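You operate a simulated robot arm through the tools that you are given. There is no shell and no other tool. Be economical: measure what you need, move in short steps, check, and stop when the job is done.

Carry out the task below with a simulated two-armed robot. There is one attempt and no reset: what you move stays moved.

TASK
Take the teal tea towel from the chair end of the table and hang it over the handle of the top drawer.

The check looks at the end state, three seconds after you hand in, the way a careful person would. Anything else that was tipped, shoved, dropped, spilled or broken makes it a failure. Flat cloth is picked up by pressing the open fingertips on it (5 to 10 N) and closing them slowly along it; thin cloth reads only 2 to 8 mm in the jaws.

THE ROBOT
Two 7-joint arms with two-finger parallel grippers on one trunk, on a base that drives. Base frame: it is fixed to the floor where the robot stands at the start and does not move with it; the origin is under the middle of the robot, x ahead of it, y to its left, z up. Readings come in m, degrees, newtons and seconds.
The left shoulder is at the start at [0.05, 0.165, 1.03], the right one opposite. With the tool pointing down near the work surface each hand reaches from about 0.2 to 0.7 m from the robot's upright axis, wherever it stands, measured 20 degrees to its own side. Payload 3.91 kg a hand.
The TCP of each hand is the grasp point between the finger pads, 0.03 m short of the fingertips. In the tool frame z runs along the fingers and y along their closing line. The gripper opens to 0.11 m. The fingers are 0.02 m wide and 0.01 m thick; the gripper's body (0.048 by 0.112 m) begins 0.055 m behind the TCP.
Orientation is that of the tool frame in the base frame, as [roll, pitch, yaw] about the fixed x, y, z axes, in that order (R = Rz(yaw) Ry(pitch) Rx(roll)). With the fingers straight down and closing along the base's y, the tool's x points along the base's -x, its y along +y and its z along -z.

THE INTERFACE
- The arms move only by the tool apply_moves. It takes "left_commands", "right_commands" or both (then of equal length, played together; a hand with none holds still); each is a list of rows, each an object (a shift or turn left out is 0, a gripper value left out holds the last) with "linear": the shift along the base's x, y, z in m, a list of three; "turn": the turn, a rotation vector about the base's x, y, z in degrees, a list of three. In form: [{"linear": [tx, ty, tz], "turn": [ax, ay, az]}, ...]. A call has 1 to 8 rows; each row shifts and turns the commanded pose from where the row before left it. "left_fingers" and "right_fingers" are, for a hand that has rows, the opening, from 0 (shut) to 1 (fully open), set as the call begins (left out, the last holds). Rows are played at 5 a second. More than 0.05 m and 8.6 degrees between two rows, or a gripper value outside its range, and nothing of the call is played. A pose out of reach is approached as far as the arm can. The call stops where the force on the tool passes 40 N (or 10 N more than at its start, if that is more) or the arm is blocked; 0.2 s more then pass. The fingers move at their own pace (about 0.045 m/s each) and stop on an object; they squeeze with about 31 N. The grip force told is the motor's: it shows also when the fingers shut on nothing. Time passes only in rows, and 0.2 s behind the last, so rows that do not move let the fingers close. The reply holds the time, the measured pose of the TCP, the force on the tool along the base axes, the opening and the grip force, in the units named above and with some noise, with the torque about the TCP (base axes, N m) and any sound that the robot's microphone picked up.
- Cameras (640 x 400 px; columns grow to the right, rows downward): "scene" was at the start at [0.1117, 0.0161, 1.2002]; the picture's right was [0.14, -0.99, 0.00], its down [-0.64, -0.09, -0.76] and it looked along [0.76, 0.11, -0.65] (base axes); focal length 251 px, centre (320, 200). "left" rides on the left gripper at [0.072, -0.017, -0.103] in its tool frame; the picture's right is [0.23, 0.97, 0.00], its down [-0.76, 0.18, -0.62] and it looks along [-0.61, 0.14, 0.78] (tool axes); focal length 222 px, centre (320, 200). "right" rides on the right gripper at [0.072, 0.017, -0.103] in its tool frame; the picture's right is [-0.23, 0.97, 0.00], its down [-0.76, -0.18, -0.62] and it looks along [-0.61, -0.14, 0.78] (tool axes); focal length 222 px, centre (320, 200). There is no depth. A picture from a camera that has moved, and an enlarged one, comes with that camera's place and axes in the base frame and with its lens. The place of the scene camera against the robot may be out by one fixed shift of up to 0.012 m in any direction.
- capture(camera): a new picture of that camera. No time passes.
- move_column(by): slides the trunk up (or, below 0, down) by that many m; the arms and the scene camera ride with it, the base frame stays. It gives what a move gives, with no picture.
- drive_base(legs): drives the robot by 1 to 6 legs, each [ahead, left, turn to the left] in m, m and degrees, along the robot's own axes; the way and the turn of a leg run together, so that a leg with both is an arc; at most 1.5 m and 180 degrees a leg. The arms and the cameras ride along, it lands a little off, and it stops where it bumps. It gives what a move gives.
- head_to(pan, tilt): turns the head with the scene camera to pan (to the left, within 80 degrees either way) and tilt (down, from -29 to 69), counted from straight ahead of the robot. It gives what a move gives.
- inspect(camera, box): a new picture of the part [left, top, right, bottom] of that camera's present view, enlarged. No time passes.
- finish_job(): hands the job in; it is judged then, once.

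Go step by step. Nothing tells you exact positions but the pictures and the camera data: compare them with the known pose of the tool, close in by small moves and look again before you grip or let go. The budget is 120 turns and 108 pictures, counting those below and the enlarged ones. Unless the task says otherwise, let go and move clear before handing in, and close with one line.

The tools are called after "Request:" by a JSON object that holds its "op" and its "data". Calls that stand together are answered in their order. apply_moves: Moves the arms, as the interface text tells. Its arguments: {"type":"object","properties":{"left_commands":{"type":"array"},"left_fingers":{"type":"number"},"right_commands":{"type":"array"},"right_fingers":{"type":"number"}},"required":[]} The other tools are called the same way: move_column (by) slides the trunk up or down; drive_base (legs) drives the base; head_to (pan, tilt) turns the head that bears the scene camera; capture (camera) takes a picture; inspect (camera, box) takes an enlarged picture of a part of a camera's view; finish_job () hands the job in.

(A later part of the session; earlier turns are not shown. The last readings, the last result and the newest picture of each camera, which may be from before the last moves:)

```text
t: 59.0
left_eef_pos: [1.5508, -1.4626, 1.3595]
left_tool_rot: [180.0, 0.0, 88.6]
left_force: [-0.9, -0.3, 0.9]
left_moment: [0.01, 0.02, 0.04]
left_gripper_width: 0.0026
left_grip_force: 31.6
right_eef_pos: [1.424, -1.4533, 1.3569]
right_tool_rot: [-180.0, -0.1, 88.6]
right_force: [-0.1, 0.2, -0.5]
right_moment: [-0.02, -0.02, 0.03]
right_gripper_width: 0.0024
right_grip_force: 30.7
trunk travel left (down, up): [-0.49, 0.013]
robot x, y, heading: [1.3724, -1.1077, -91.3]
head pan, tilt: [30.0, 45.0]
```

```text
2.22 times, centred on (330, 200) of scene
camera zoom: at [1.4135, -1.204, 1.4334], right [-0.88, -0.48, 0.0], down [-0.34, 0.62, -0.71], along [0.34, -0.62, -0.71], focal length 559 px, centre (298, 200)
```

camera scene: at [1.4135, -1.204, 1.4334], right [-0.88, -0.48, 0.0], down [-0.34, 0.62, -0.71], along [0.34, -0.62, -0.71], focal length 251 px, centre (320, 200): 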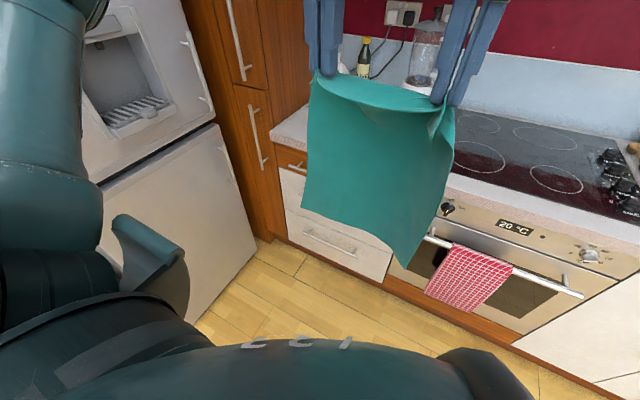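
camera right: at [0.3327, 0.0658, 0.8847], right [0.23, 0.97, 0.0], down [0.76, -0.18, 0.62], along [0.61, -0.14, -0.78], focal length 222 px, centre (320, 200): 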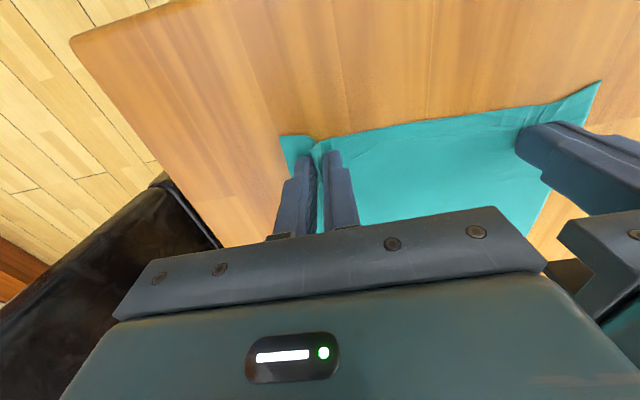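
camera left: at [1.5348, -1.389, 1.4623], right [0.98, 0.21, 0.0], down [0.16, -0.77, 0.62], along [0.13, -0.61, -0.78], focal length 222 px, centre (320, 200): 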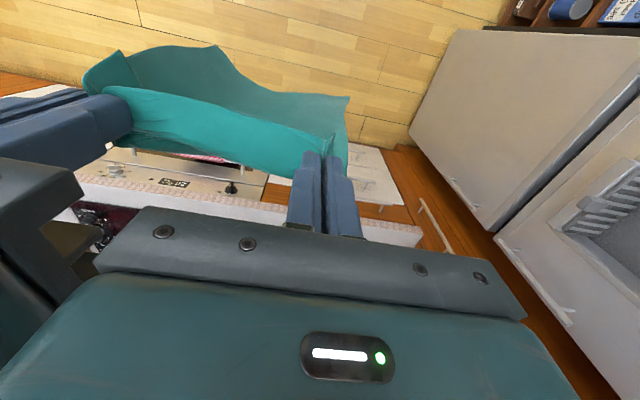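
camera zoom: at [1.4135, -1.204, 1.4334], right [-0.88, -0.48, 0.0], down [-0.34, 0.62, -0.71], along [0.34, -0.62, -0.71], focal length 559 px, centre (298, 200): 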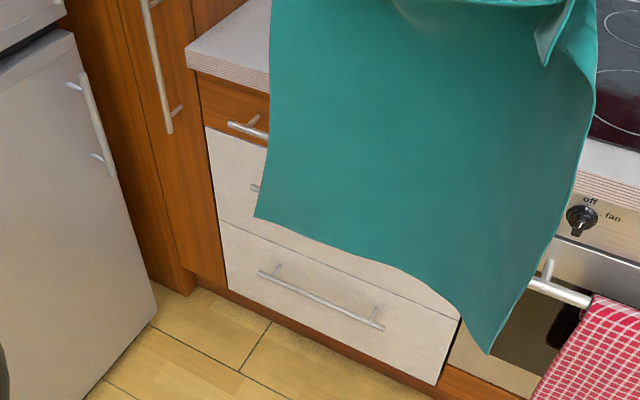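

The handle's left end comes out near (1.91, -1.853, 0.81), the drawer front at y≈-1.897 and the counter edge at y≈-1.875, z 0.87–0.91. The plan is to lower the towel's free end behind the bar, then bring the held edge over to the front. I move up to the drawer first.

Request:
{"op": "drive_base", "data": {"legs": [[0, 0.22, 1.2], [0.17, 0, 0]]}}

Request:
{"op": "apply_moves", "data": {"left_commands": [{"linear": [0.008, 0, 0.03]}, {"linear": [0.0, 0, 0.03]}, {"linear": [0.0, 0, 0.03]}, {"linear": [0, 0, 0.03]}, {}], "right_commands": [{"linear": [-0.004, 0, 0.03]}, {"linear": [0, 0, 0.03]}, {"linear": [0, 0, 0.03]}, {"linear": [0, 0, 0.03]}, {}]}}

Request:
{"op": "head_to", "data": {"pan": 10, "tilt": 45}}

Request:
{"op": "capture", "data": {"camera": "scene"}}

```text
t: 62.5
left_eef_pos: [1.7726, -1.6329, 1.3585]
left_tool_rot: [-179.9, 0.0, 89.9]
left_force: [0.8, 0.7, 0.2]
left_moment: [0.06, -0.02, 0.0]
left_gripper_width: 0.0025
left_grip_force: 30.3
right_eef_pos: [1.6458, -1.6257, 1.3583]
right_tool_rot: [179.9, 0.0, 89.9]
right_force: [-0.2, 0.9, 0.2]
right_moment: [0.03, 0.03, 0.01]
right_gripper_width: 0.0022
right_grip_force: 31.0
trunk travel left (down, up): [-0.49, 0.013]
robot x, y, heading: [1.5903, -1.281, -89.7]
head pan, tilt: [30.0, 45.0]
```

```text
t: 63.7
left_eef_pos: [1.78, -1.6339, 1.4779]
left_tool_rot: [-179.8, 0.0, 89.9]
left_force: [-17.0, 0.2, -1.0]
left_moment: [0.04, 0.52, 0.03]
left_gripper_width: 0.0025
left_grip_force: 31.2
right_eef_pos: [1.6445, -1.6282, 1.4783]
right_tool_rot: [179.8, 0.0, 90.2]
right_force: [16.9, -0.4, -0.3]
right_moment: [0.0, -0.58, 0.1]
right_gripper_width: 0.0022
right_grip_force: 31.3
trunk travel left (down, up): [-0.49, 0.013]
robot x, y, heading: [1.5915, -1.2846, -90.1]
head pan, tilt: [30.0, 45.0]
```

```text
t: 64.6
left_eef_pos: [1.7813, -1.6326, 1.4771]
left_tool_rot: [179.9, 0.0, 89.9]
left_force: [-18.6, 1.1, 0.0]
left_moment: [0.0, 0.61, 0.06]
left_gripper_width: 0.0022
left_grip_force: 31.4
right_eef_pos: [1.6433, -1.6269, 1.4785]
right_tool_rot: [179.8, 0.1, 90.0]
right_force: [19.1, -0.2, -0.3]
right_moment: [-0.01, -0.61, 0.11]
right_gripper_width: 0.0023
right_grip_force: 30.9
trunk travel left (down, up): [-0.49, 0.013]
robot x, y, heading: [1.5885, -1.281, -89.9]
head pan, tilt: [10.0, 45.0]
```

```text
78 pictures are left
camera scene: at [1.6043, -1.3865, 1.4333], right [-0.98, -0.17, 0.0], down [-0.12, 0.7, -0.71], along [0.12, -0.7, -0.71], focal length 251 px, centre (320, 200)
```

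scene: 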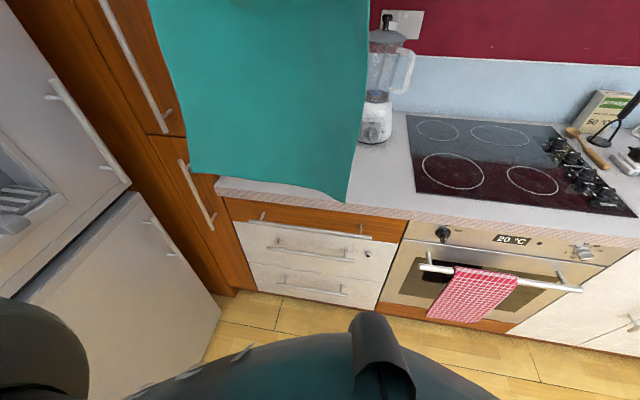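

The towel is taut and flat now and the handle is visible. I zoom in on the handle.

Request:
{"op": "inspect", "data": {"camera": "scene", "box": [215, 175, 415, 300]}}

Request:
{"op": "apply_moves", "data": {"left_commands": [{"linear": [-0.003, 0, 0]}, {}], "right_commands": [{"linear": [0.002, 0, 0]}, {}]}}

```text
3.20 times, centred on (315, 238) of scene
camera zoom: at [1.6043, -1.3865, 1.4333], right [-0.98, -0.17, 0.0], down [-0.12, 0.7, -0.71], along [0.12, -0.7, -0.71], focal length 804 px, centre (336, 80)
```

zoom: 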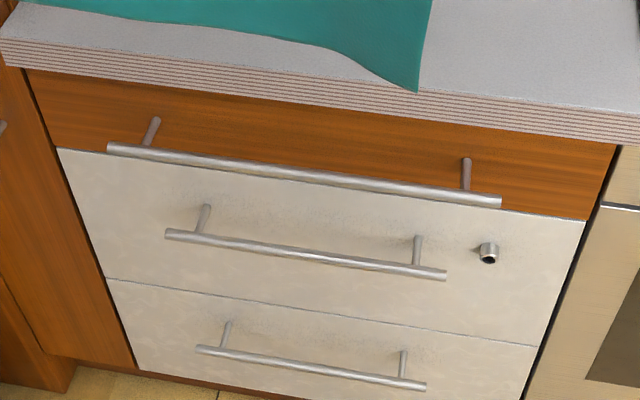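

```text
t: 65.2
left_eef_pos: [1.7789, -1.6328, 1.478]
left_tool_rot: [179.9, -0.1, 90.0]
left_force: [-10.3, -0.1, -0.1]
left_moment: [-0.02, 0.31, 0.04]
left_gripper_width: 0.0023
left_grip_force: 30.6
right_eef_pos: [1.644, -1.6263, 1.4777]
right_tool_rot: [180.0, 0.1, 89.8]
right_force: [9.2, -0.3, -0.4]
right_moment: [-0.02, -0.32, 0.05]
right_gripper_width: 0.0026
right_grip_force: 31.3
trunk travel left (down, up): [-0.49, 0.013]
robot x, y, heading: [1.5938, -1.2814, -90.1]
head pan, tilt: [10.0, 45.0]
```

I get the bar at about y=-1.868, z=0.803, centre x=1.725, the counter edge at y≈-1.90. I drive 0.1 m closer, align the hands over the gap behind the bar, still high, and look.

Request:
{"op": "drive_base", "data": {"legs": [[0.1, 0, 0]]}}

Request:
{"op": "apply_moves", "data": {"left_commands": [{"linear": [0.012, -0.045, -0.01]}, {"linear": [0, -0.045, -0.03]}, {"linear": [0, -0.03, -0.03]}, {"linear": [0, -0.02, -0.04]}, {"linear": [0, 0, -0.04]}, {"linear": [0, 0, -0.04]}, {}], "right_commands": [{"linear": [0.012, -0.045, -0.01]}, {"linear": [0, -0.045, -0.03]}, {"linear": [0, -0.035, -0.03]}, {"linear": [0, -0.0215, -0.04]}, {"linear": [0, 0, -0.04]}, {"linear": [0, 0, -0.04]}, {}]}}

Request:
{"op": "capture", "data": {"camera": "scene"}}

```text
t: 66.3
left_eef_pos: [1.7782, -1.7315, 1.4773]
left_tool_rot: [-179.9, 0.0, 90.0]
left_force: [-7.6, 0.0, -1.3]
left_moment: [0.02, 0.25, 0.06]
left_gripper_width: 0.002
left_grip_force: 31.3
right_eef_pos: [1.6445, -1.725, 1.4768]
right_tool_rot: [180.0, 0.2, 90.0]
right_force: [6.8, 0.1, -0.5]
right_moment: [0.0, -0.23, 0.03]
right_gripper_width: 0.0022
right_grip_force: 31.1
trunk travel left (down, up): [-0.49, 0.013]
robot x, y, heading: [1.5937, -1.3827, -89.7]
head pan, tilt: [10.0, 45.0]
```

```text
refused: row 2 steps farther than a row can; nothing moved
```

```text
76 pictures are left
camera scene: at [1.6042, -1.4852, 1.4334], right [-0.98, -0.17, 0.0], down [-0.12, 0.7, -0.71], along [0.12, -0.7, -0.71], focal length 251 px, centre (320, 200)
```

scene: 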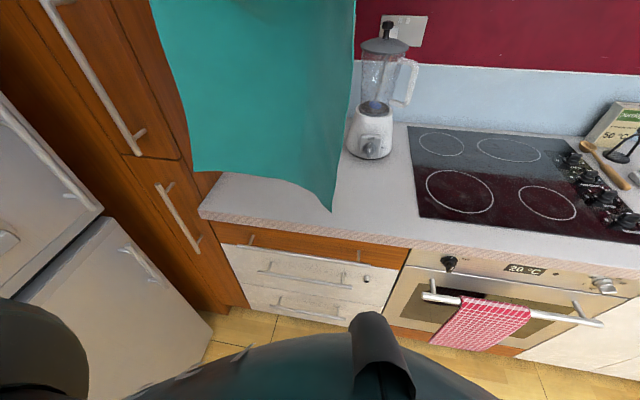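

Request:
{"op": "apply_moves", "data": {"left_commands": [{"linear": [0.012, -0.04, 0]}, {"linear": [0, -0.04, -0.02]}, {"linear": [0, -0.04, -0.02]}, {"linear": [0, -0.04, -0.02]}, {"linear": [0, -0.0015, -0.04]}, {"linear": [0, 0, -0.04]}, {"linear": [0, 0, -0.04]}, {}], "right_commands": [{"linear": [0.012, -0.04, 0]}, {"linear": [0, -0.04, -0.02]}, {"linear": [0, -0.04, -0.02]}, {"linear": [0, -0.04, -0.02]}, {"linear": [0, -0.008, -0.04]}, {"linear": [0, 0, -0.04]}, {"linear": [0, 0, -0.04]}, {}]}}

Request:
{"op": "head_to", "data": {"pan": 10, "tilt": 55}}

Request:
{"op": "capture", "data": {"camera": "scene"}}

```text
t: 68.1
left_eef_pos: [1.7922, -1.8908, 1.3003]
left_tool_rot: [-179.8, 0.0, 89.7]
left_force: [-19.5, 7.2, 0.6]
left_moment: [0.19, 0.61, -0.01]
left_gripper_width: 0.0023
left_grip_force: 31.1
right_eef_pos: [1.6601, -1.8428, 1.3037]
right_tool_rot: [179.8, 0.1, 90.0]
right_force: [19.3, -6.6, -0.2]
right_moment: [-0.21, -0.58, 0.0]
right_gripper_width: 0.0024
right_grip_force: 31.2
right hand out of reach, approached as far as the arm can: row 1, 2, 3, 4
trunk travel left (down, up): [-0.49, 0.013]
robot x, y, heading: [1.5925, -1.3792, -89.9]
head pan, tilt: [10.0, 45.0]
```

```text
t: 68.8
left_eef_pos: [1.7918, -1.8926, 1.3009]
left_tool_rot: [-179.9, -0.1, 89.8]
left_force: [-20.0, 6.7, 0.6]
left_moment: [0.22, 0.64, 0.02]
left_gripper_width: 0.0024
left_grip_force: 30.6
right_eef_pos: [1.6596, -1.8442, 1.3034]
right_tool_rot: [179.9, 0.2, 89.9]
right_force: [20.8, -7.2, -0.2]
right_moment: [-0.2, -0.63, 0.01]
right_gripper_width: 0.0024
right_grip_force: 30.9
trunk travel left (down, up): [-0.49, 0.013]
robot x, y, heading: [1.588, -1.3805, -89.9]
head pan, tilt: [10.0, 55.0]
```

```text
75 pictures are left
camera scene: at [1.6027, -1.4761, 1.4199], right [-0.98, -0.17, 0.0], down [-0.14, 0.81, -0.57], along [0.1, -0.57, -0.82], focal length 251 px, centre (320, 200)
```

scene: 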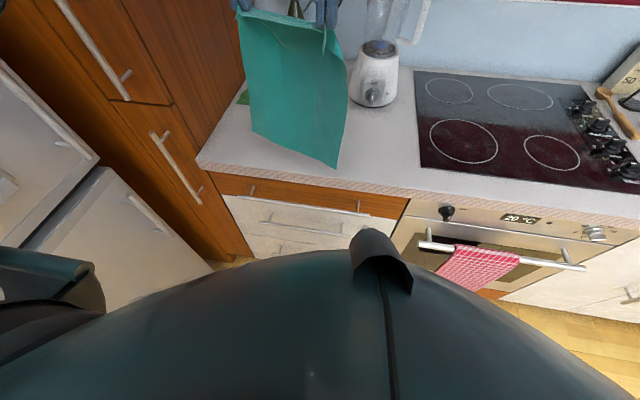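

The right hand lagged at full stretch, so I drive a little closer and even the hands out.

Request:
{"op": "drive_base", "data": {"legs": [[0.06, 0, 0]]}}

Request:
{"op": "apply_moves", "data": {"left_commands": [{"linear": [0, 0.03, 0]}, {"linear": [0, 0.03, 0]}, {}], "right_commands": [{"linear": [0, 0.006, 0]}, {"linear": [0, 0.006, 0]}, {}]}}

Request:
{"op": "head_to", "data": {"pan": 14, "tilt": 60}}

Request:
{"op": "capture", "data": {"camera": "scene"}}

```text
t: 69.8
left_eef_pos: [1.7917, -1.9523, 1.299]
left_tool_rot: [-179.8, -0.1, 89.8]
left_force: [-20.3, 7.4, 0.6]
left_moment: [0.25, 0.61, 0.01]
left_gripper_width: 0.0024
left_grip_force: 31.4
right_eef_pos: [1.66, -1.9058, 1.3031]
right_tool_rot: [179.8, 0.1, 90.1]
right_force: [19.9, -7.7, -0.3]
right_moment: [-0.17, -0.67, -0.01]
right_gripper_width: 0.0024
right_grip_force: 31.1
trunk travel left (down, up): [-0.49, 0.013]
robot x, y, heading: [1.5895, -1.441, -89.9]
head pan, tilt: [10.0, 55.0]
```

```text
t: 70.6
left_eef_pos: [1.7901, -1.8911, 1.3]
left_tool_rot: [-179.9, -0.1, 89.9]
left_force: [0.7, -0.9, -0.9]
left_moment: [0.0, 0.02, 0.0]
left_gripper_width: 0.0021
left_grip_force: 31.2
right_eef_pos: [1.6602, -1.8926, 1.3033]
right_tool_rot: [179.8, 0.2, 90.0]
right_force: [-1.4, -0.3, 0.4]
right_moment: [-0.03, 0.0, 0.01]
right_gripper_width: 0.0023
right_grip_force: 30.4
trunk travel left (down, up): [-0.49, 0.013]
robot x, y, heading: [1.5913, -1.4399, -90.0]
head pan, tilt: [10.0, 55.0]
```

```text
t: 71.3
left_eef_pos: [1.7895, -1.8933, 1.3004]
left_tool_rot: [-180.0, 0.0, 89.8]
left_force: [0.2, 0.0, -1.0]
left_moment: [0.02, 0.0, 0.01]
left_gripper_width: 0.0024
left_grip_force: 30.5
right_eef_pos: [1.6599, -1.891, 1.3034]
right_tool_rot: [179.8, 0.3, 90.0]
right_force: [-1.1, -1.1, 0.1]
right_moment: [-0.04, -0.03, 0.03]
right_gripper_width: 0.0024
right_grip_force: 31.6
trunk travel left (down, up): [-0.49, 0.013]
robot x, y, heading: [1.5908, -1.4409, -90.2]
head pan, tilt: [14.0, 60.0]
```

```text
74 pictures are left
camera scene: at [1.6062, -1.5298, 1.4139], right [-0.97, -0.24, 0.0], down [-0.21, 0.84, -0.5], along [0.12, -0.49, -0.87], focal length 251 px, centre (320, 200)
```

scene: 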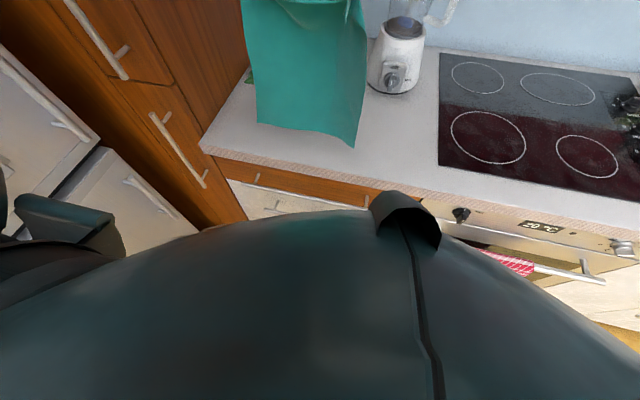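

I lower the towel until its hem is just above the counter top to see where it sits against the counter edge and the bar.

Request:
{"op": "apply_moves", "data": {"left_commands": [{"linear": [0.001, 0, -0.03]}, {"linear": [0, 0, -0.03]}, {"linear": [0, 0, -0.03]}, {}, {}], "right_commands": [{"linear": [-0.001, 0, -0.03]}, {"linear": [0, 0, -0.03]}, {"linear": [0, 0, -0.03]}, {}, {}]}}

Request:
{"op": "inspect", "data": {"camera": "scene", "box": [190, 50, 430, 220]}}

Request:
{"op": "capture", "data": {"camera": "left"}}

Request:
{"op": "capture", "data": {"camera": "right"}}

```text
t: 72.5
left_eef_pos: [1.7905, -1.8917, 1.2094]
left_tool_rot: [-179.9, -0.1, 89.8]
left_force: [-2.5, 0.0, -0.4]
left_moment: [-0.01, 0.08, 0.03]
left_gripper_width: 0.0025
left_grip_force: 30.7
right_eef_pos: [1.6587, -1.8922, 1.2126]
right_tool_rot: [179.7, 0.2, 90.0]
right_force: [2.2, -0.1, 0.6]
right_moment: [-0.02, -0.09, 0.0]
right_gripper_width: 0.0023
right_grip_force: 30.9
trunk travel left (down, up): [-0.49, 0.013]
robot x, y, heading: [1.5898, -1.4406, -90.2]
head pan, tilt: [14.0, 60.0]
```

```text
2.35 times, centred on (310, 135) of scene
camera zoom: at [1.6063, -1.5301, 1.4138], right [-0.97, -0.24, 0.0], down [-0.21, 0.84, -0.5], along [0.12, -0.48, -0.87], focal length 592 px, centre (344, 353)
```

zoom: 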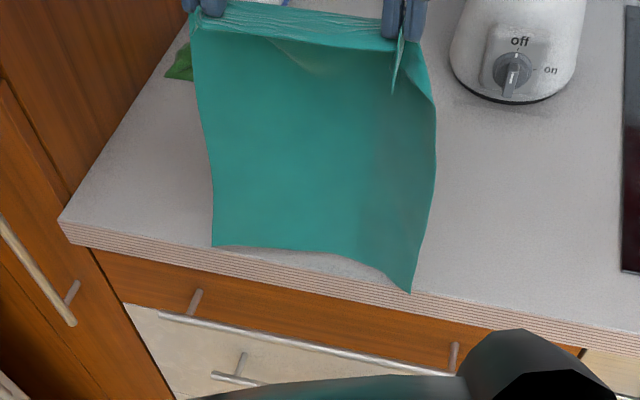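

```text
72 pictures are left
camera left: at [1.7738, -1.8198, 1.3128], right [0.97, 0.22, 0.0], down [0.18, -0.76, 0.62], along [0.14, -0.61, -0.78], focal length 222 px, centre (320, 200)
```

left: 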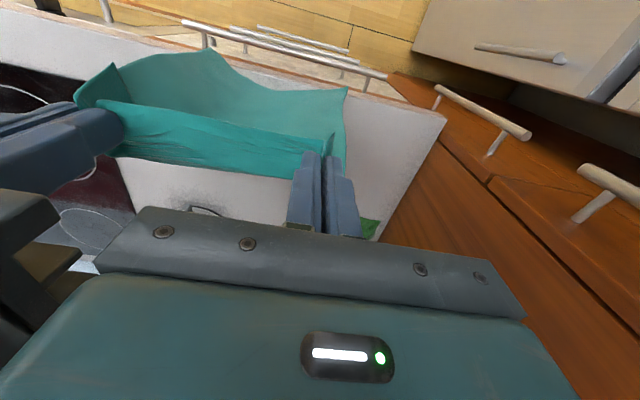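

```text
71 pictures are left
camera right: at [1.6757, -1.8217, 1.3149], right [0.97, -0.23, 0.01], down [-0.18, -0.76, 0.62], along [-0.14, -0.61, -0.78], focal length 222 px, centre (320, 200)
```

right: 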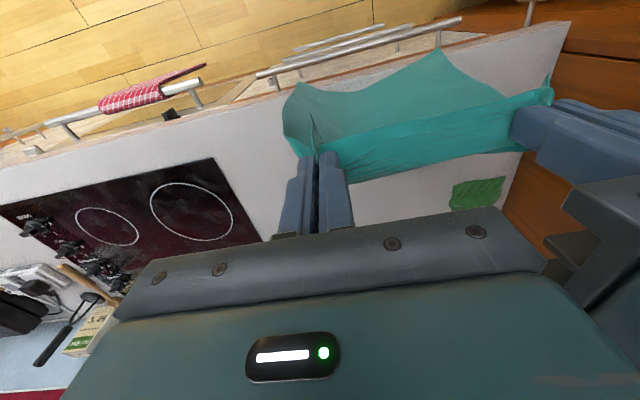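

The wrist cameras give the bar at y≈-1.875 and the counter edge at y≈-1.899, so the hem must pass through about 18 mm. The hem curls back in the middle, so I'll lower it in front of the counter edge but above the bar, then press it back flat against the edge.

Request:
{"op": "apply_moves", "data": {"left_commands": [{"linear": [0.002, 0.025, 0]}, {"linear": [0, 0.03, 0]}, {}, {"linear": [0, 0, -0.02]}, {"linear": [0, 0, -0.02]}, {}, {}], "right_commands": [{"linear": [-0.001, 0.025, 0]}, {"linear": [0, 0.03, 0]}, {}, {"linear": [0, 0, -0.02]}, {"linear": [0, 0, -0.02]}, {}, {}]}}

Request:
{"op": "inspect", "data": {"camera": "scene", "box": [190, 50, 430, 220]}}

Request:
{"op": "capture", "data": {"camera": "right"}}

Request:
{"op": "capture", "data": {"camera": "left"}}

```text
t: 74.1
left_eef_pos: [1.7928, -1.838, 1.1696]
left_tool_rot: [-179.9, -0.1, 89.8]
left_force: [-10.5, -1.2, -0.7]
left_moment: [-0.03, 0.3, 0.01]
left_gripper_width: 0.0026
left_grip_force: 30.8
right_eef_pos: [1.6582, -1.8373, 1.1742]
right_tool_rot: [179.7, 0.2, 90.0]
right_force: [9.2, -0.1, -0.4]
right_moment: [0.0, -0.31, 0.04]
right_gripper_width: 0.0023
right_grip_force: 30.9
trunk travel left (down, up): [-0.49, 0.013]
robot x, y, heading: [1.5925, -1.4422, -90.0]
head pan, tilt: [14.0, 60.0]
```

```text
2.35 times, centred on (310, 135) of scene
camera zoom: at [1.6062, -1.5299, 1.4138], right [-0.97, -0.24, 0.0], down [-0.21, 0.84, -0.5], along [0.12, -0.49, -0.87], focal length 592 px, centre (344, 353)
```

zoom: 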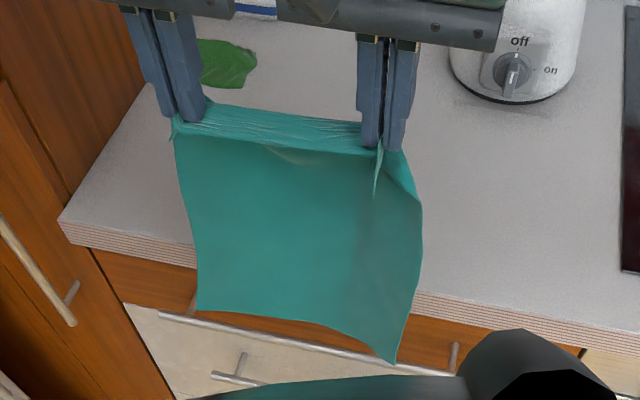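

```text
69 pictures are left
camera right: at [1.6748, -1.7672, 1.276], right [0.97, -0.23, 0.01], down [-0.18, -0.76, 0.62], along [-0.14, -0.61, -0.78], focal length 222 px, centre (320, 200)
```

right: 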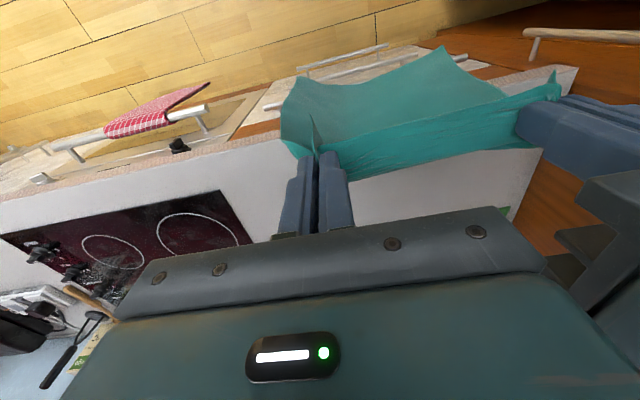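

```text
68 pictures are left
camera left: at [1.7763, -1.7639, 1.2734], right [0.97, 0.22, 0.0], down [0.18, -0.76, 0.62], along [0.14, -0.61, -0.78], focal length 222 px, centre (320, 200)
```

left: 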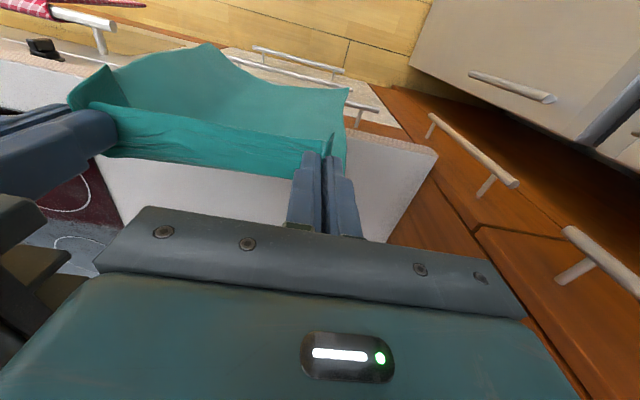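

Hem hangs at about z 0.87–0.885, in front of the counter face and above the bar. I lower 1.5 cm more and press it back against the counter edge.

Request:
{"op": "apply_moves", "data": {"left_commands": [{"linear": [0, 0, -0.015]}, {}, {"linear": [0, -0.015, 0]}, {"linear": [0, -0.015, 0]}, {"linear": [0, -0.015, 0]}, {"linear": [0, -0.01, 0]}, {}, {}], "right_commands": [{"linear": [0, 0, -0.015]}, {}, {"linear": [0, -0.015, 0]}, {"linear": [0, -0.015, 0]}, {"linear": [0, -0.015, 0]}, {"linear": [0, -0.01, 0]}, {}, {}]}}

Request:
{"op": "inspect", "data": {"camera": "scene", "box": [190, 50, 430, 220]}}

Request:
{"op": "capture", "data": {"camera": "right"}}

Request:
{"op": "capture", "data": {"camera": "left"}}

```text
t: 75.9
left_eef_pos: [1.7938, -1.8913, 1.155]
left_tool_rot: [-179.9, -0.2, 89.8]
left_force: [-13.5, -0.5, 0.2]
left_moment: [-0.04, 0.42, 0.03]
left_gripper_width: 0.0023
left_grip_force: 30.9
right_eef_pos: [1.6581, -1.8927, 1.158]
right_tool_rot: [179.6, 0.2, 89.9]
right_force: [13.2, 0.9, -0.2]
right_moment: [0.03, -0.37, 0.07]
right_gripper_width: 0.0024
right_grip_force: 30.9
trunk travel left (down, up): [-0.49, 0.013]
robot x, y, heading: [1.5912, -1.4416, -89.9]
head pan, tilt: [14.0, 60.0]
```

```text
2.35 times, centred on (310, 135) of scene
camera zoom: at [1.6062, -1.5298, 1.4138], right [-0.97, -0.24, 0.0], down [-0.21, 0.84, -0.5], along [0.12, -0.49, -0.87], focal length 592 px, centre (344, 353)
```

zoom: 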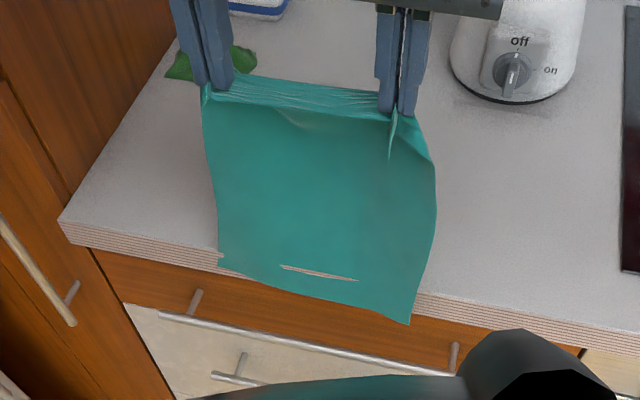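

```text
66 pictures are left
camera right: at [1.675, -1.8213, 1.2608], right [0.97, -0.23, 0.01], down [-0.18, -0.76, 0.62], along [-0.14, -0.61, -0.78], focal length 222 px, centre (320, 200)
```

right: 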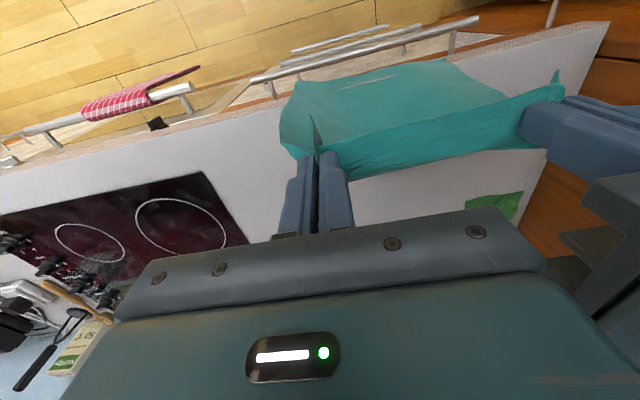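

```text
65 pictures are left
camera left: at [1.7775, -1.8183, 1.2589], right [0.97, 0.22, 0.0], down [0.18, -0.76, 0.62], along [0.14, -0.61, -0.78], focal length 222 px, centre (320, 200)
```

left: 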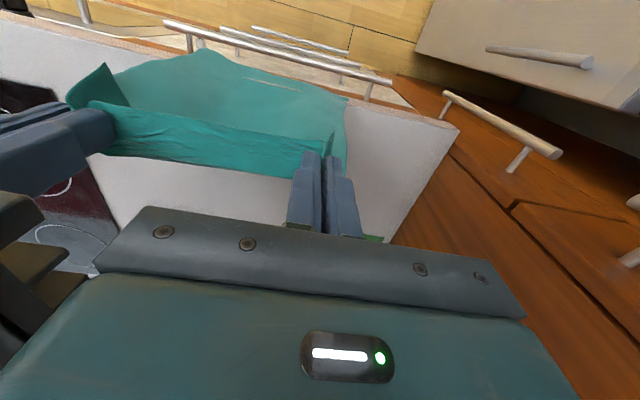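

The hem now lies straight against the counter edge and inside the bar as seen from above. I lower it in small steps into the gap.

Request:
{"op": "apply_moves", "data": {"left_commands": [{"linear": [0, 0, -0.015]}, {"linear": [0, 0, -0.015]}, {"linear": [0, 0, -0.015]}, {}, {}], "right_commands": [{"linear": [0, 0, -0.015]}, {"linear": [0, 0, -0.015]}, {"linear": [0, 0, -0.015]}, {}, {}]}}

Request:
{"op": "inspect", "data": {"camera": "scene", "box": [190, 80, 430, 230]}}

Request:
{"op": "capture", "data": {"camera": "left"}}

```text
t: 77.1
left_eef_pos: [1.7949, -1.891, 1.11]
left_tool_rot: [-179.8, 0.1, 89.8]
left_force: [-15.2, -1.7, -0.3]
left_moment: [0.0, 0.46, 0.09]
left_gripper_width: 0.0028
left_grip_force: 30.9
right_eef_pos: [1.6582, -1.893, 1.114]
right_tool_rot: [179.8, 0.2, 90.0]
right_force: [14.2, 0.6, 0.1]
right_moment: [0.0, -0.5, 0.07]
right_gripper_width: 0.0023
right_grip_force: 31.1
trunk travel left (down, up): [-0.49, 0.013]
robot x, y, heading: [1.5905, -1.4399, -89.6]
head pan, tilt: [14.0, 60.0]
```

```text
2.67 times, centred on (310, 155) of scene
camera zoom: at [1.6063, -1.5298, 1.4138], right [-0.97, -0.24, 0.0], down [-0.21, 0.84, -0.5], along [0.12, -0.49, -0.87], focal length 670 px, centre (347, 320)
```

zoom: 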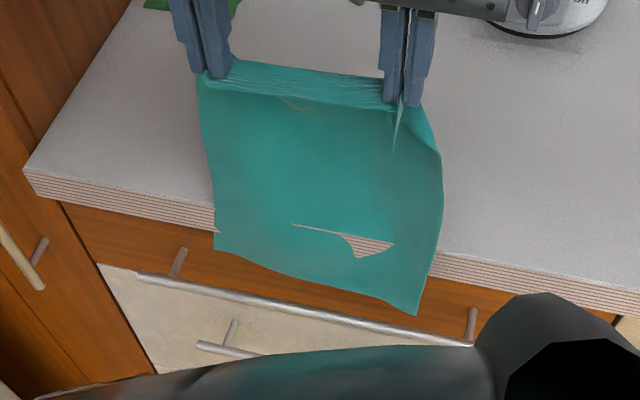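

```text
63 pictures are left
camera left: at [1.7783, -1.818, 1.2141], right [0.97, 0.22, 0.0], down [0.18, -0.76, 0.62], along [0.14, -0.61, -0.78], focal length 222 px, centre (320, 200)
```

left: 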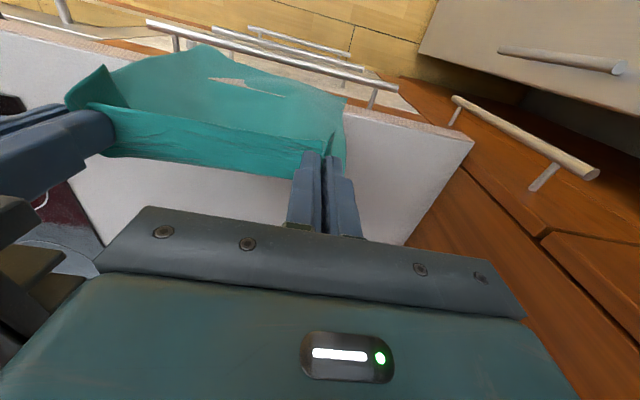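

Request:
{"op": "apply_moves", "data": {"left_commands": [{"linear": [0, 0.003, -0.01]}, {"linear": [0, 0, -0.01]}, {"linear": [0, 0, -0.01]}, {"linear": [0, 0, -0.01]}, {}, {}], "right_commands": [{"linear": [0, 0.003, -0.01]}, {"linear": [0, 0, -0.01]}, {"linear": [0, 0, -0.01]}, {"linear": [0, 0, -0.01]}, {}, {}]}}

Request:
{"op": "inspect", "data": {"camera": "scene", "box": [190, 80, 430, 230]}}

Request:
{"op": "inspect", "data": {"camera": "left", "box": [50, 0, 450, 200]}}

Request:
{"op": "inspect", "data": {"camera": "right", "box": [200, 0, 600, 200]}}

```text
t: 78.5
left_eef_pos: [1.7943, -1.8886, 1.0709]
left_tool_rot: [-179.9, -0.1, 89.8]
left_force: [-15.1, -0.8, 0.0]
left_moment: [-0.03, 0.44, 0.1]
left_gripper_width: 0.0022
left_grip_force: 30.7
right_eef_pos: [1.6576, -1.8892, 1.0742]
right_tool_rot: [179.6, 0.2, 90.0]
right_force: [15.1, 0.7, -0.2]
right_moment: [0.04, -0.45, 0.07]
right_gripper_width: 0.0025
right_grip_force: 30.7
trunk travel left (down, up): [-0.49, 0.013]
robot x, y, heading: [1.5941, -1.4391, -90.1]
head pan, tilt: [14.0, 60.0]
```

```text
2.67 times, centred on (310, 155) of scene
camera zoom: at [1.6062, -1.5298, 1.4138], right [-0.97, -0.24, 0.0], down [-0.21, 0.84, -0.5], along [0.12, -0.49, -0.87], focal length 670 px, centre (347, 320)
```

zoom: 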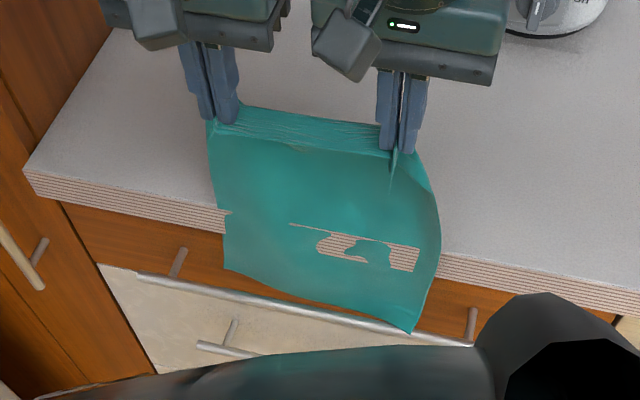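

```text
1.60 times, centred on (250, 100) of left
camera zoom: at [1.7779, -1.8156, 1.1736], right [0.97, 0.22, 0.0], down [0.18, -0.76, 0.62], along [0.14, -0.61, -0.78], focal length 355 px, centre (432, 360)
```

zoom: 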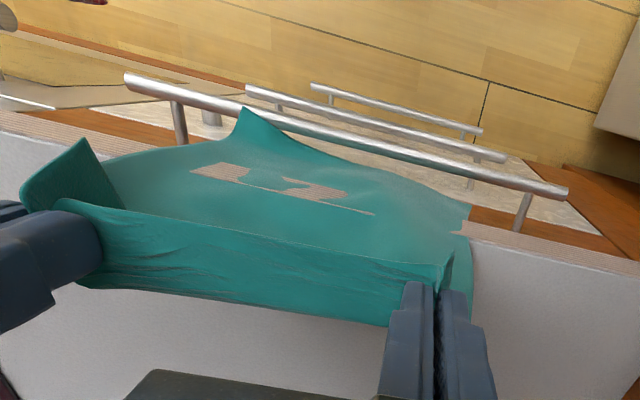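

```text
1.60 times, centred on (400, 100) of right
camera zoom: at [1.6745, -1.8177, 1.1763], right [0.97, -0.23, 0.01], down [-0.18, -0.76, 0.62], along [-0.14, -0.61, -0.78], focal length 355 px, centre (192, 360)
```

zoom: 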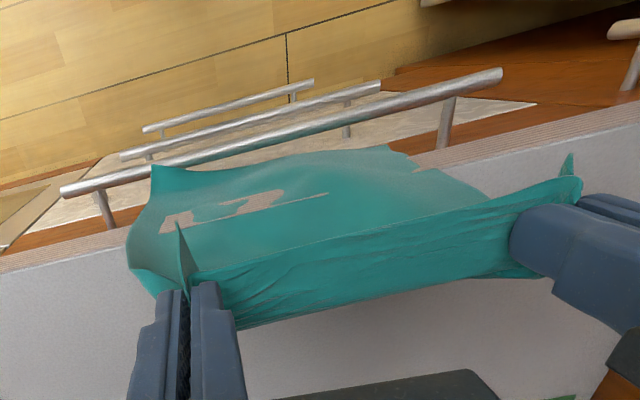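

The left and middle of the hem go behind the bar, but the right tip rests on top of it (y≈-1.87). I raise slightly, draw the right side back about 2 cm, and lower again.

Request:
{"op": "apply_moves", "data": {"left_commands": [{"linear": [0, 0, 0.015]}, {"linear": [0, 0, 0.015]}, {"linear": [0, -0.005, 0]}, {"linear": [0, -0.005, 0]}, {}, {}], "right_commands": [{"linear": [0, 0, 0.015]}, {"linear": [0, 0, 0.015]}, {"linear": [0, -0.012, 0]}, {"linear": [0, -0.012, 0]}, {}, {}]}}

Request:
{"op": "inspect", "data": {"camera": "left", "box": [50, 0, 450, 200]}}

Request:
{"op": "inspect", "data": {"camera": "right", "box": [200, 0, 600, 200]}}

```text
t: 79.9
left_eef_pos: [1.7946, -1.9004, 1.1003]
left_tool_rot: [-179.8, 0.0, 89.8]
left_force: [-14.0, -1.8, -0.5]
left_moment: [-0.06, 0.45, 0.11]
left_gripper_width: 0.0025
left_grip_force: 31.2
right_eef_pos: [1.6581, -1.9126, 1.1038]
right_tool_rot: [179.7, 0.3, 89.9]
right_force: [14.6, 2.4, 0.1]
right_moment: [0.07, -0.46, 0.06]
right_gripper_width: 0.0024
right_grip_force: 31.5
trunk travel left (down, up): [-0.49, 0.013]
robot x, y, heading: [1.5942, -1.4421, -90.1]
head pan, tilt: [14.0, 60.0]
```

```text
1.60 times, centred on (250, 100) of left
camera zoom: at [1.7774, -1.8263, 1.2038], right [0.97, 0.22, 0.0], down [0.18, -0.76, 0.62], along [0.14, -0.61, -0.78], focal length 355 px, centre (432, 360)
```

zoom: 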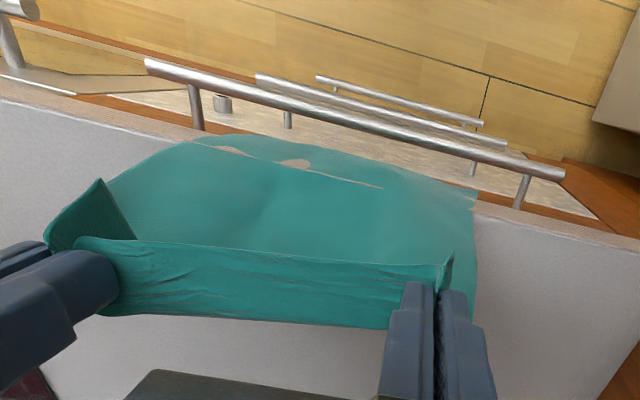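

```text
1.60 times, centred on (400, 100) of right
camera zoom: at [1.6755, -1.8422, 1.2065], right [0.97, -0.23, 0.01], down [-0.18, -0.76, 0.62], along [-0.14, -0.61, -0.78], focal length 355 px, centre (192, 360)
```

zoom: 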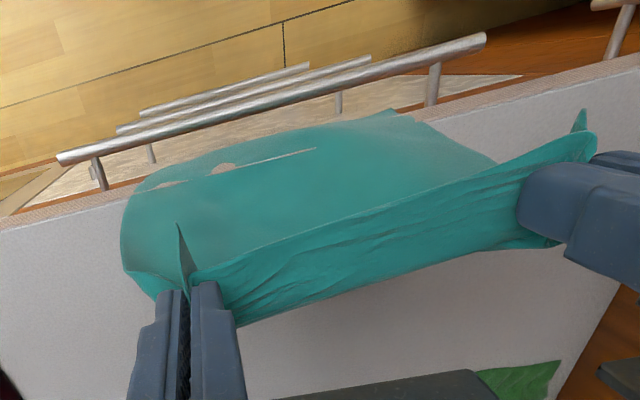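

The hem, tip included, now hugs the counter edge, well inside the bar. I lower again.

Request:
{"op": "apply_moves", "data": {"left_commands": [{"linear": [0, 0, -0.01]}, {"linear": [0, 0, -0.01]}, {"linear": [0, 0, -0.01]}, {"linear": [0, 0, -0.01]}, {"linear": [0, 0, -0.01]}, {}, {}], "right_commands": [{"linear": [0, 0, -0.01]}, {"linear": [0, 0, -0.01]}, {"linear": [0, 0, -0.01]}, {"linear": [0, 0, -0.01]}, {"linear": [0, 0, -0.01]}, {}, {}]}}

Request:
{"op": "inspect", "data": {"camera": "left", "box": [50, 0, 450, 200]}}

Request:
{"op": "inspect", "data": {"camera": "scene", "box": [190, 80, 430, 230]}}

```text
t: 81.5
left_eef_pos: [1.7944, -1.8995, 1.0501]
left_tool_rot: [-179.8, 0.0, 89.8]
left_force: [-14.3, -2.9, 0.0]
left_moment: [-0.09, 0.5, 0.07]
left_gripper_width: 0.0022
left_grip_force: 31.1
right_eef_pos: [1.6575, -1.9134, 1.0524]
right_tool_rot: [179.6, 0.2, 90.0]
right_force: [14.3, 2.3, -0.3]
right_moment: [0.09, -0.47, 0.09]
right_gripper_width: 0.0022
right_grip_force: 30.8
trunk travel left (down, up): [-0.49, 0.013]
robot x, y, heading: [1.5906, -1.4376, -90.0]
head pan, tilt: [14.0, 60.0]
```

```text
1.60 times, centred on (250, 100) of left
camera zoom: at [1.7773, -1.8261, 1.1532], right [0.97, 0.22, 0.0], down [0.18, -0.76, 0.62], along [0.14, -0.61, -0.78], focal length 355 px, centre (432, 360)
```

zoom: 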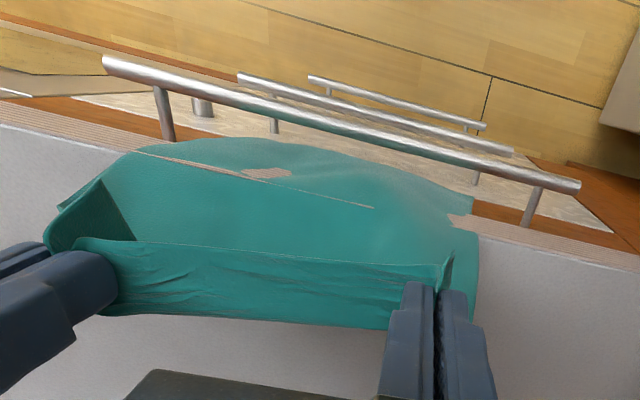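

```text
2.67 times, centred on (310, 155) of scene
camera zoom: at [1.6062, -1.5298, 1.4138], right [-0.97, -0.24, 0.0], down [-0.21, 0.84, -0.5], along [0.12, -0.49, -0.87], focal length 670 px, centre (347, 320)
```

zoom: 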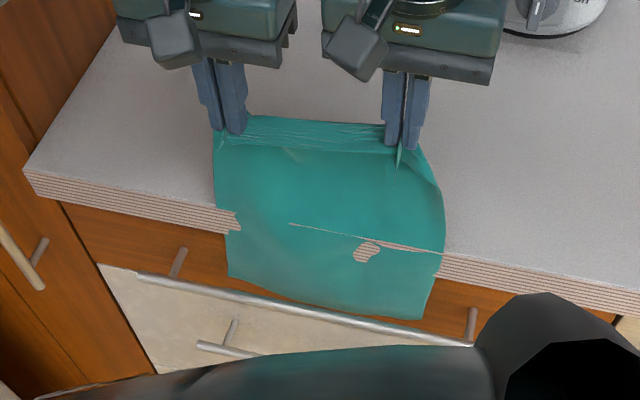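

The hem is now at bar level and behind it. Continuing down.

Request:
{"op": "apply_moves", "data": {"left_commands": [{"linear": [0, 0, -0.01]}, {"linear": [0, 0, -0.01]}, {"linear": [0, 0, -0.01]}, {"linear": [0, 0, -0.01]}, {}, {}], "right_commands": [{"linear": [0, 0, -0.01]}, {"linear": [0, 0, -0.01]}, {"linear": [0, 0, -0.01]}, {"linear": [0, 0, -0.01]}, {}, {}]}}

Request:
{"op": "inspect", "data": {"camera": "left", "box": [50, 0, 450, 200]}}

Request:
{"op": "inspect", "data": {"camera": "scene", "box": [190, 80, 430, 230]}}

```text
t: 82.9
left_eef_pos: [1.7945, -1.8999, 1.0095]
left_tool_rot: [-179.8, -0.1, 89.8]
left_force: [-13.1, -2.7, 0.8]
left_moment: [-0.08, 0.36, 0.12]
left_gripper_width: 0.0024
left_grip_force: 30.9
right_eef_pos: [1.6588, -1.9125, 1.0141]
right_tool_rot: [179.8, 0.2, 90.0]
right_force: [13.5, 2.8, -0.2]
right_moment: [0.08, -0.39, 0.02]
right_gripper_width: 0.0026
right_grip_force: 30.5
trunk travel left (down, up): [-0.49, 0.013]
robot x, y, heading: [1.5937, -1.4352, -90.1]
head pan, tilt: [14.0, 60.0]
```

```text
1.60 times, centred on (250, 100) of left
camera zoom: at [1.7773, -1.8263, 1.1133], right [0.97, 0.22, 0.0], down [0.18, -0.76, 0.62], along [0.14, -0.61, -0.78], focal length 355 px, centre (432, 360)
```

zoom: 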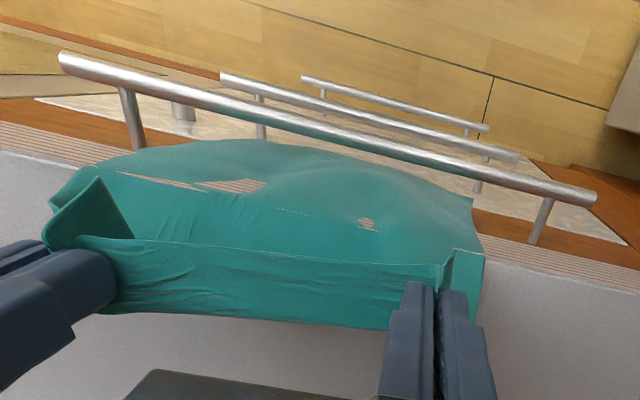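

```text
2.67 times, centred on (310, 155) of scene
camera zoom: at [1.6062, -1.5298, 1.4138], right [-0.97, -0.24, 0.0], down [-0.21, 0.84, -0.5], along [0.12, -0.49, -0.87], focal length 670 px, centre (347, 320)
```

zoom: 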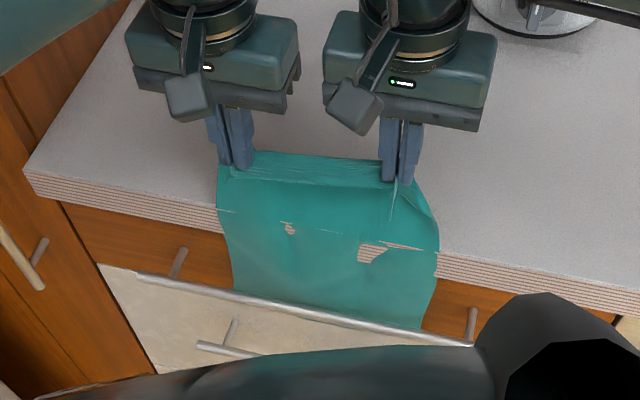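

Request:
{"op": "apply_moves", "data": {"left_commands": [{"linear": [0, 0, -0.01]}, {"linear": [0, 0, -0.01]}, {"linear": [0, 0, -0.01]}, {}, {}, {}], "right_commands": [{"linear": [0, 0, -0.01]}, {"linear": [0, 0, -0.01]}, {"linear": [0, 0, -0.012]}, {}, {}, {}]}}

Request:
{"op": "inspect", "data": {"camera": "left", "box": [50, 0, 450, 200]}}

Request:
{"op": "inspect", "data": {"camera": "scene", "box": [190, 80, 430, 230]}}

```text
t: 84.3
left_eef_pos: [1.7948, -1.9009, 0.9799]
left_tool_rot: [-179.9, 0.0, 89.8]
left_force: [-14.7, -2.7, -0.2]
left_moment: [-0.05, 0.45, 0.11]
left_gripper_width: 0.0023
left_grip_force: 30.7
right_eef_pos: [1.6571, -1.9135, 0.981]
right_tool_rot: [179.7, 0.2, 90.0]
right_force: [14.4, 2.0, -0.7]
right_moment: [0.08, -0.45, 0.08]
right_gripper_width: 0.0024
right_grip_force: 30.9
trunk travel left (down, up): [-0.49, 0.013]
robot x, y, heading: [1.5913, -1.4409, -89.9]
head pan, tilt: [14.0, 60.0]
```

```text
1.60 times, centred on (250, 100) of left
camera zoom: at [1.7767, -1.8267, 1.0843], right [0.97, 0.22, 0.0], down [0.18, -0.76, 0.62], along [0.14, -0.61, -0.78], focal length 355 px, centre (432, 360)
```

zoom: 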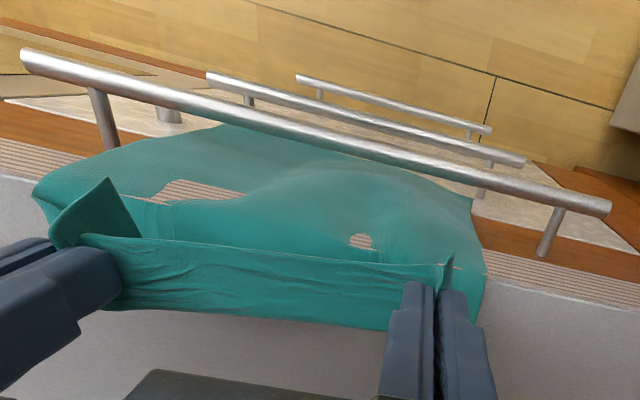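

```text
2.67 times, centred on (310, 155) of scene
camera zoom: at [1.6062, -1.5297, 1.4139], right [-0.97, -0.24, 0.0], down [-0.21, 0.84, -0.5], along [0.12, -0.49, -0.87], focal length 670 px, centre (347, 320)
```

zoom: 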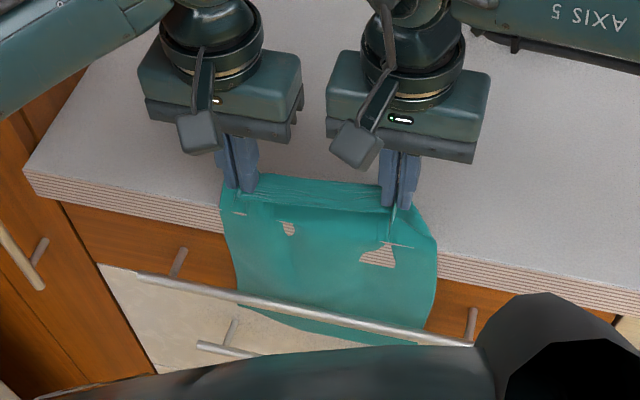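

Teal now shows below the bar: the tail is behind it, but short. With the hands between the counter edge and the bar I can go lower and feed more tail, so I come forward 2–3 cm and descend gently to just above bar height.

Request:
{"op": "apply_moves", "data": {"left_commands": [{"linear": [0, 0.01, 0]}, {"linear": [0, 0.009, 0]}, {"linear": [0, 0, -0.015]}, {"linear": [0, 0, -0.015]}, {"linear": [0, 0, -0.015]}, {"linear": [0, 0, -0.015]}, {}, {}], "right_commands": [{"linear": [0, 0.016, 0]}, {"linear": [0, 0.015, 0]}, {"linear": [0, 0, -0.015]}, {"linear": [0, 0, -0.015]}, {"linear": [0, 0, -0.015]}, {"linear": [0, 0, -0.015]}, {}, {}]}}

Request:
{"op": "inspect", "data": {"camera": "left", "box": [50, 0, 450, 200]}}

Request:
{"op": "inspect", "data": {"camera": "scene", "box": [190, 80, 430, 230]}}

```text
t: 86.1
left_eef_pos: [1.7944, -1.8797, 0.92]
left_tool_rot: [-179.9, 0.0, 89.7]
left_force: [-11.3, -0.9, 1.3]
left_moment: [-0.04, 0.33, 0.06]
left_gripper_width: 0.0024
left_grip_force: 30.8
right_eef_pos: [1.6582, -1.8825, 0.9192]
right_tool_rot: [179.8, 0.2, 90.1]
right_force: [9.2, 1.3, 0.4]
right_moment: [0.03, -0.34, 0.04]
right_gripper_width: 0.0025
right_grip_force: 31.5
trunk travel left (down, up): [-0.49, 0.013]
robot x, y, heading: [1.5949, -1.4423, -90.0]
head pan, tilt: [14.0, 60.0]
```

```text
1.60 times, centred on (250, 100) of left
camera zoom: at [1.7775, -1.8069, 1.0226], right [0.97, 0.22, 0.0], down [0.18, -0.76, 0.62], along [0.14, -0.61, -0.78], focal length 355 px, centre (432, 360)
```

zoom: 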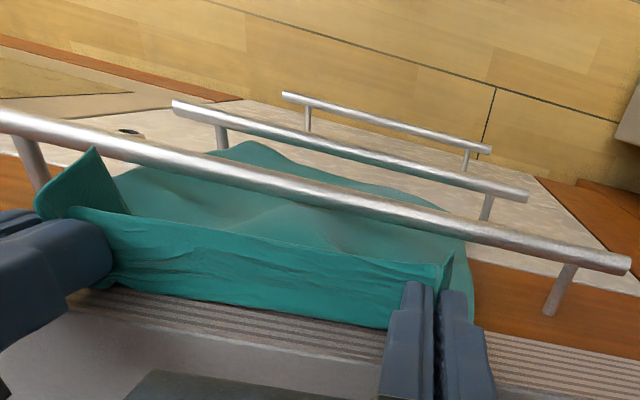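

```text
2.67 times, centred on (310, 155) of scene
camera zoom: at [1.6062, -1.5298, 1.4138], right [-0.97, -0.24, 0.0], down [-0.21, 0.84, -0.5], along [0.12, -0.49, -0.87], focal length 670 px, centre (347, 320)
```

zoom: 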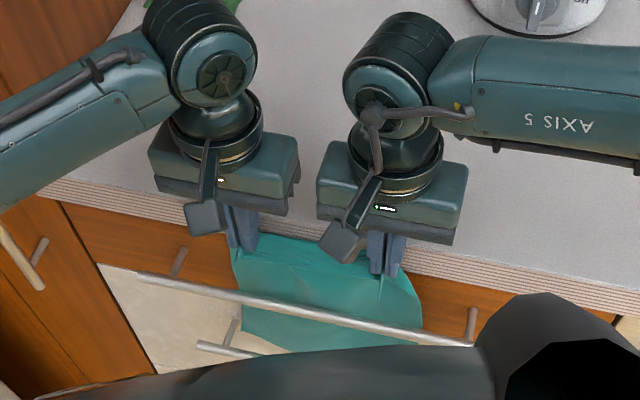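

The tail now hangs about 17 cm below the bar. Next I carry the held edge forward over the bar and down in front.

Request:
{"op": "apply_moves", "data": {"left_commands": [{"linear": [0, 0.02, 0]}, {"linear": [0, 0.02, 0]}, {"linear": [0, 0.015, 0]}, {"linear": [0, 0, -0.025]}, {"linear": [0, 0, -0.025]}, {"linear": [0, 0, -0.025]}, {}, {}], "right_commands": [{"linear": [0, 0.02, 0]}, {"linear": [0, 0.02, 0]}, {"linear": [0, 0.0175, 0]}, {"linear": [0, 0, -0.025]}, {"linear": [0, 0, -0.025]}, {"linear": [0, 0, -0.025]}, {}, {}]}}

Request:
{"op": "inspect", "data": {"camera": "left", "box": [50, 0, 450, 200]}}

Request:
{"op": "inspect", "data": {"camera": "scene", "box": [190, 80, 430, 230]}}

```text
t: 87.9
left_eef_pos: [1.7941, -1.8249, 0.8461]
left_tool_rot: [-179.8, -0.1, 89.8]
left_force: [-9.2, 0.1, -1.4]
left_moment: [-0.02, 0.29, 0.11]
left_gripper_width: 0.0025
left_grip_force: 30.9
right_eef_pos: [1.6589, -1.8262, 0.8453]
right_tool_rot: [179.7, 0.2, 89.9]
right_force: [9.0, 1.4, 0.3]
right_moment: [0.0, -0.29, 0.09]
right_gripper_width: 0.0023
right_grip_force: 30.9
trunk travel left (down, up): [-0.49, 0.013]
robot x, y, heading: [1.5902, -1.4419, -89.8]
head pan, tilt: [14.0, 60.0]
```

```text
1.60 times, centred on (250, 100) of left
camera zoom: at [1.7777, -1.7525, 0.9494], right [0.97, 0.22, 0.0], down [0.18, -0.76, 0.62], along [0.14, -0.61, -0.78], focal length 355 px, centre (432, 360)
```

zoom: 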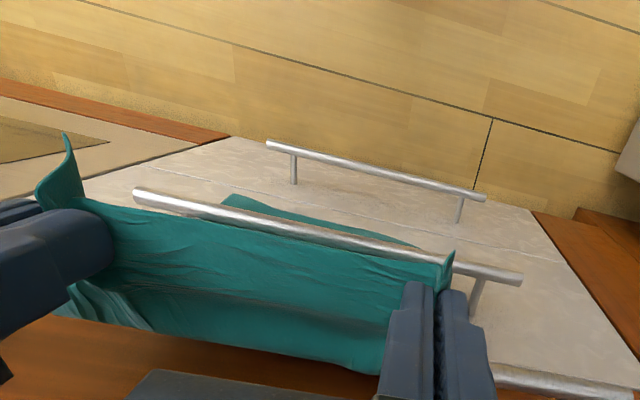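

```text
2.67 times, centred on (310, 155) of scene
camera zoom: at [1.6062, -1.5298, 1.4138], right [-0.97, -0.24, 0.0], down [-0.21, 0.84, -0.5], along [0.12, -0.49, -0.87], focal length 670 px, centre (347, 320)
```

zoom: 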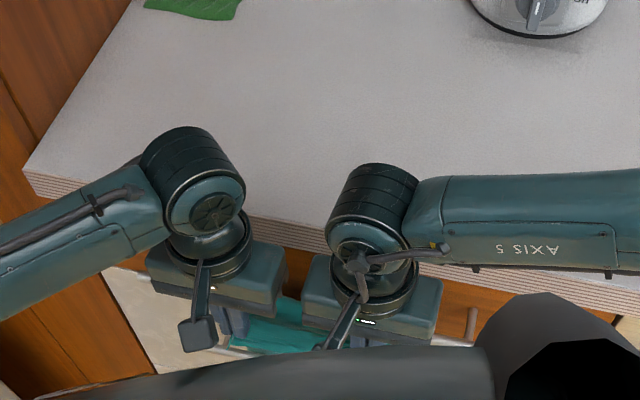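

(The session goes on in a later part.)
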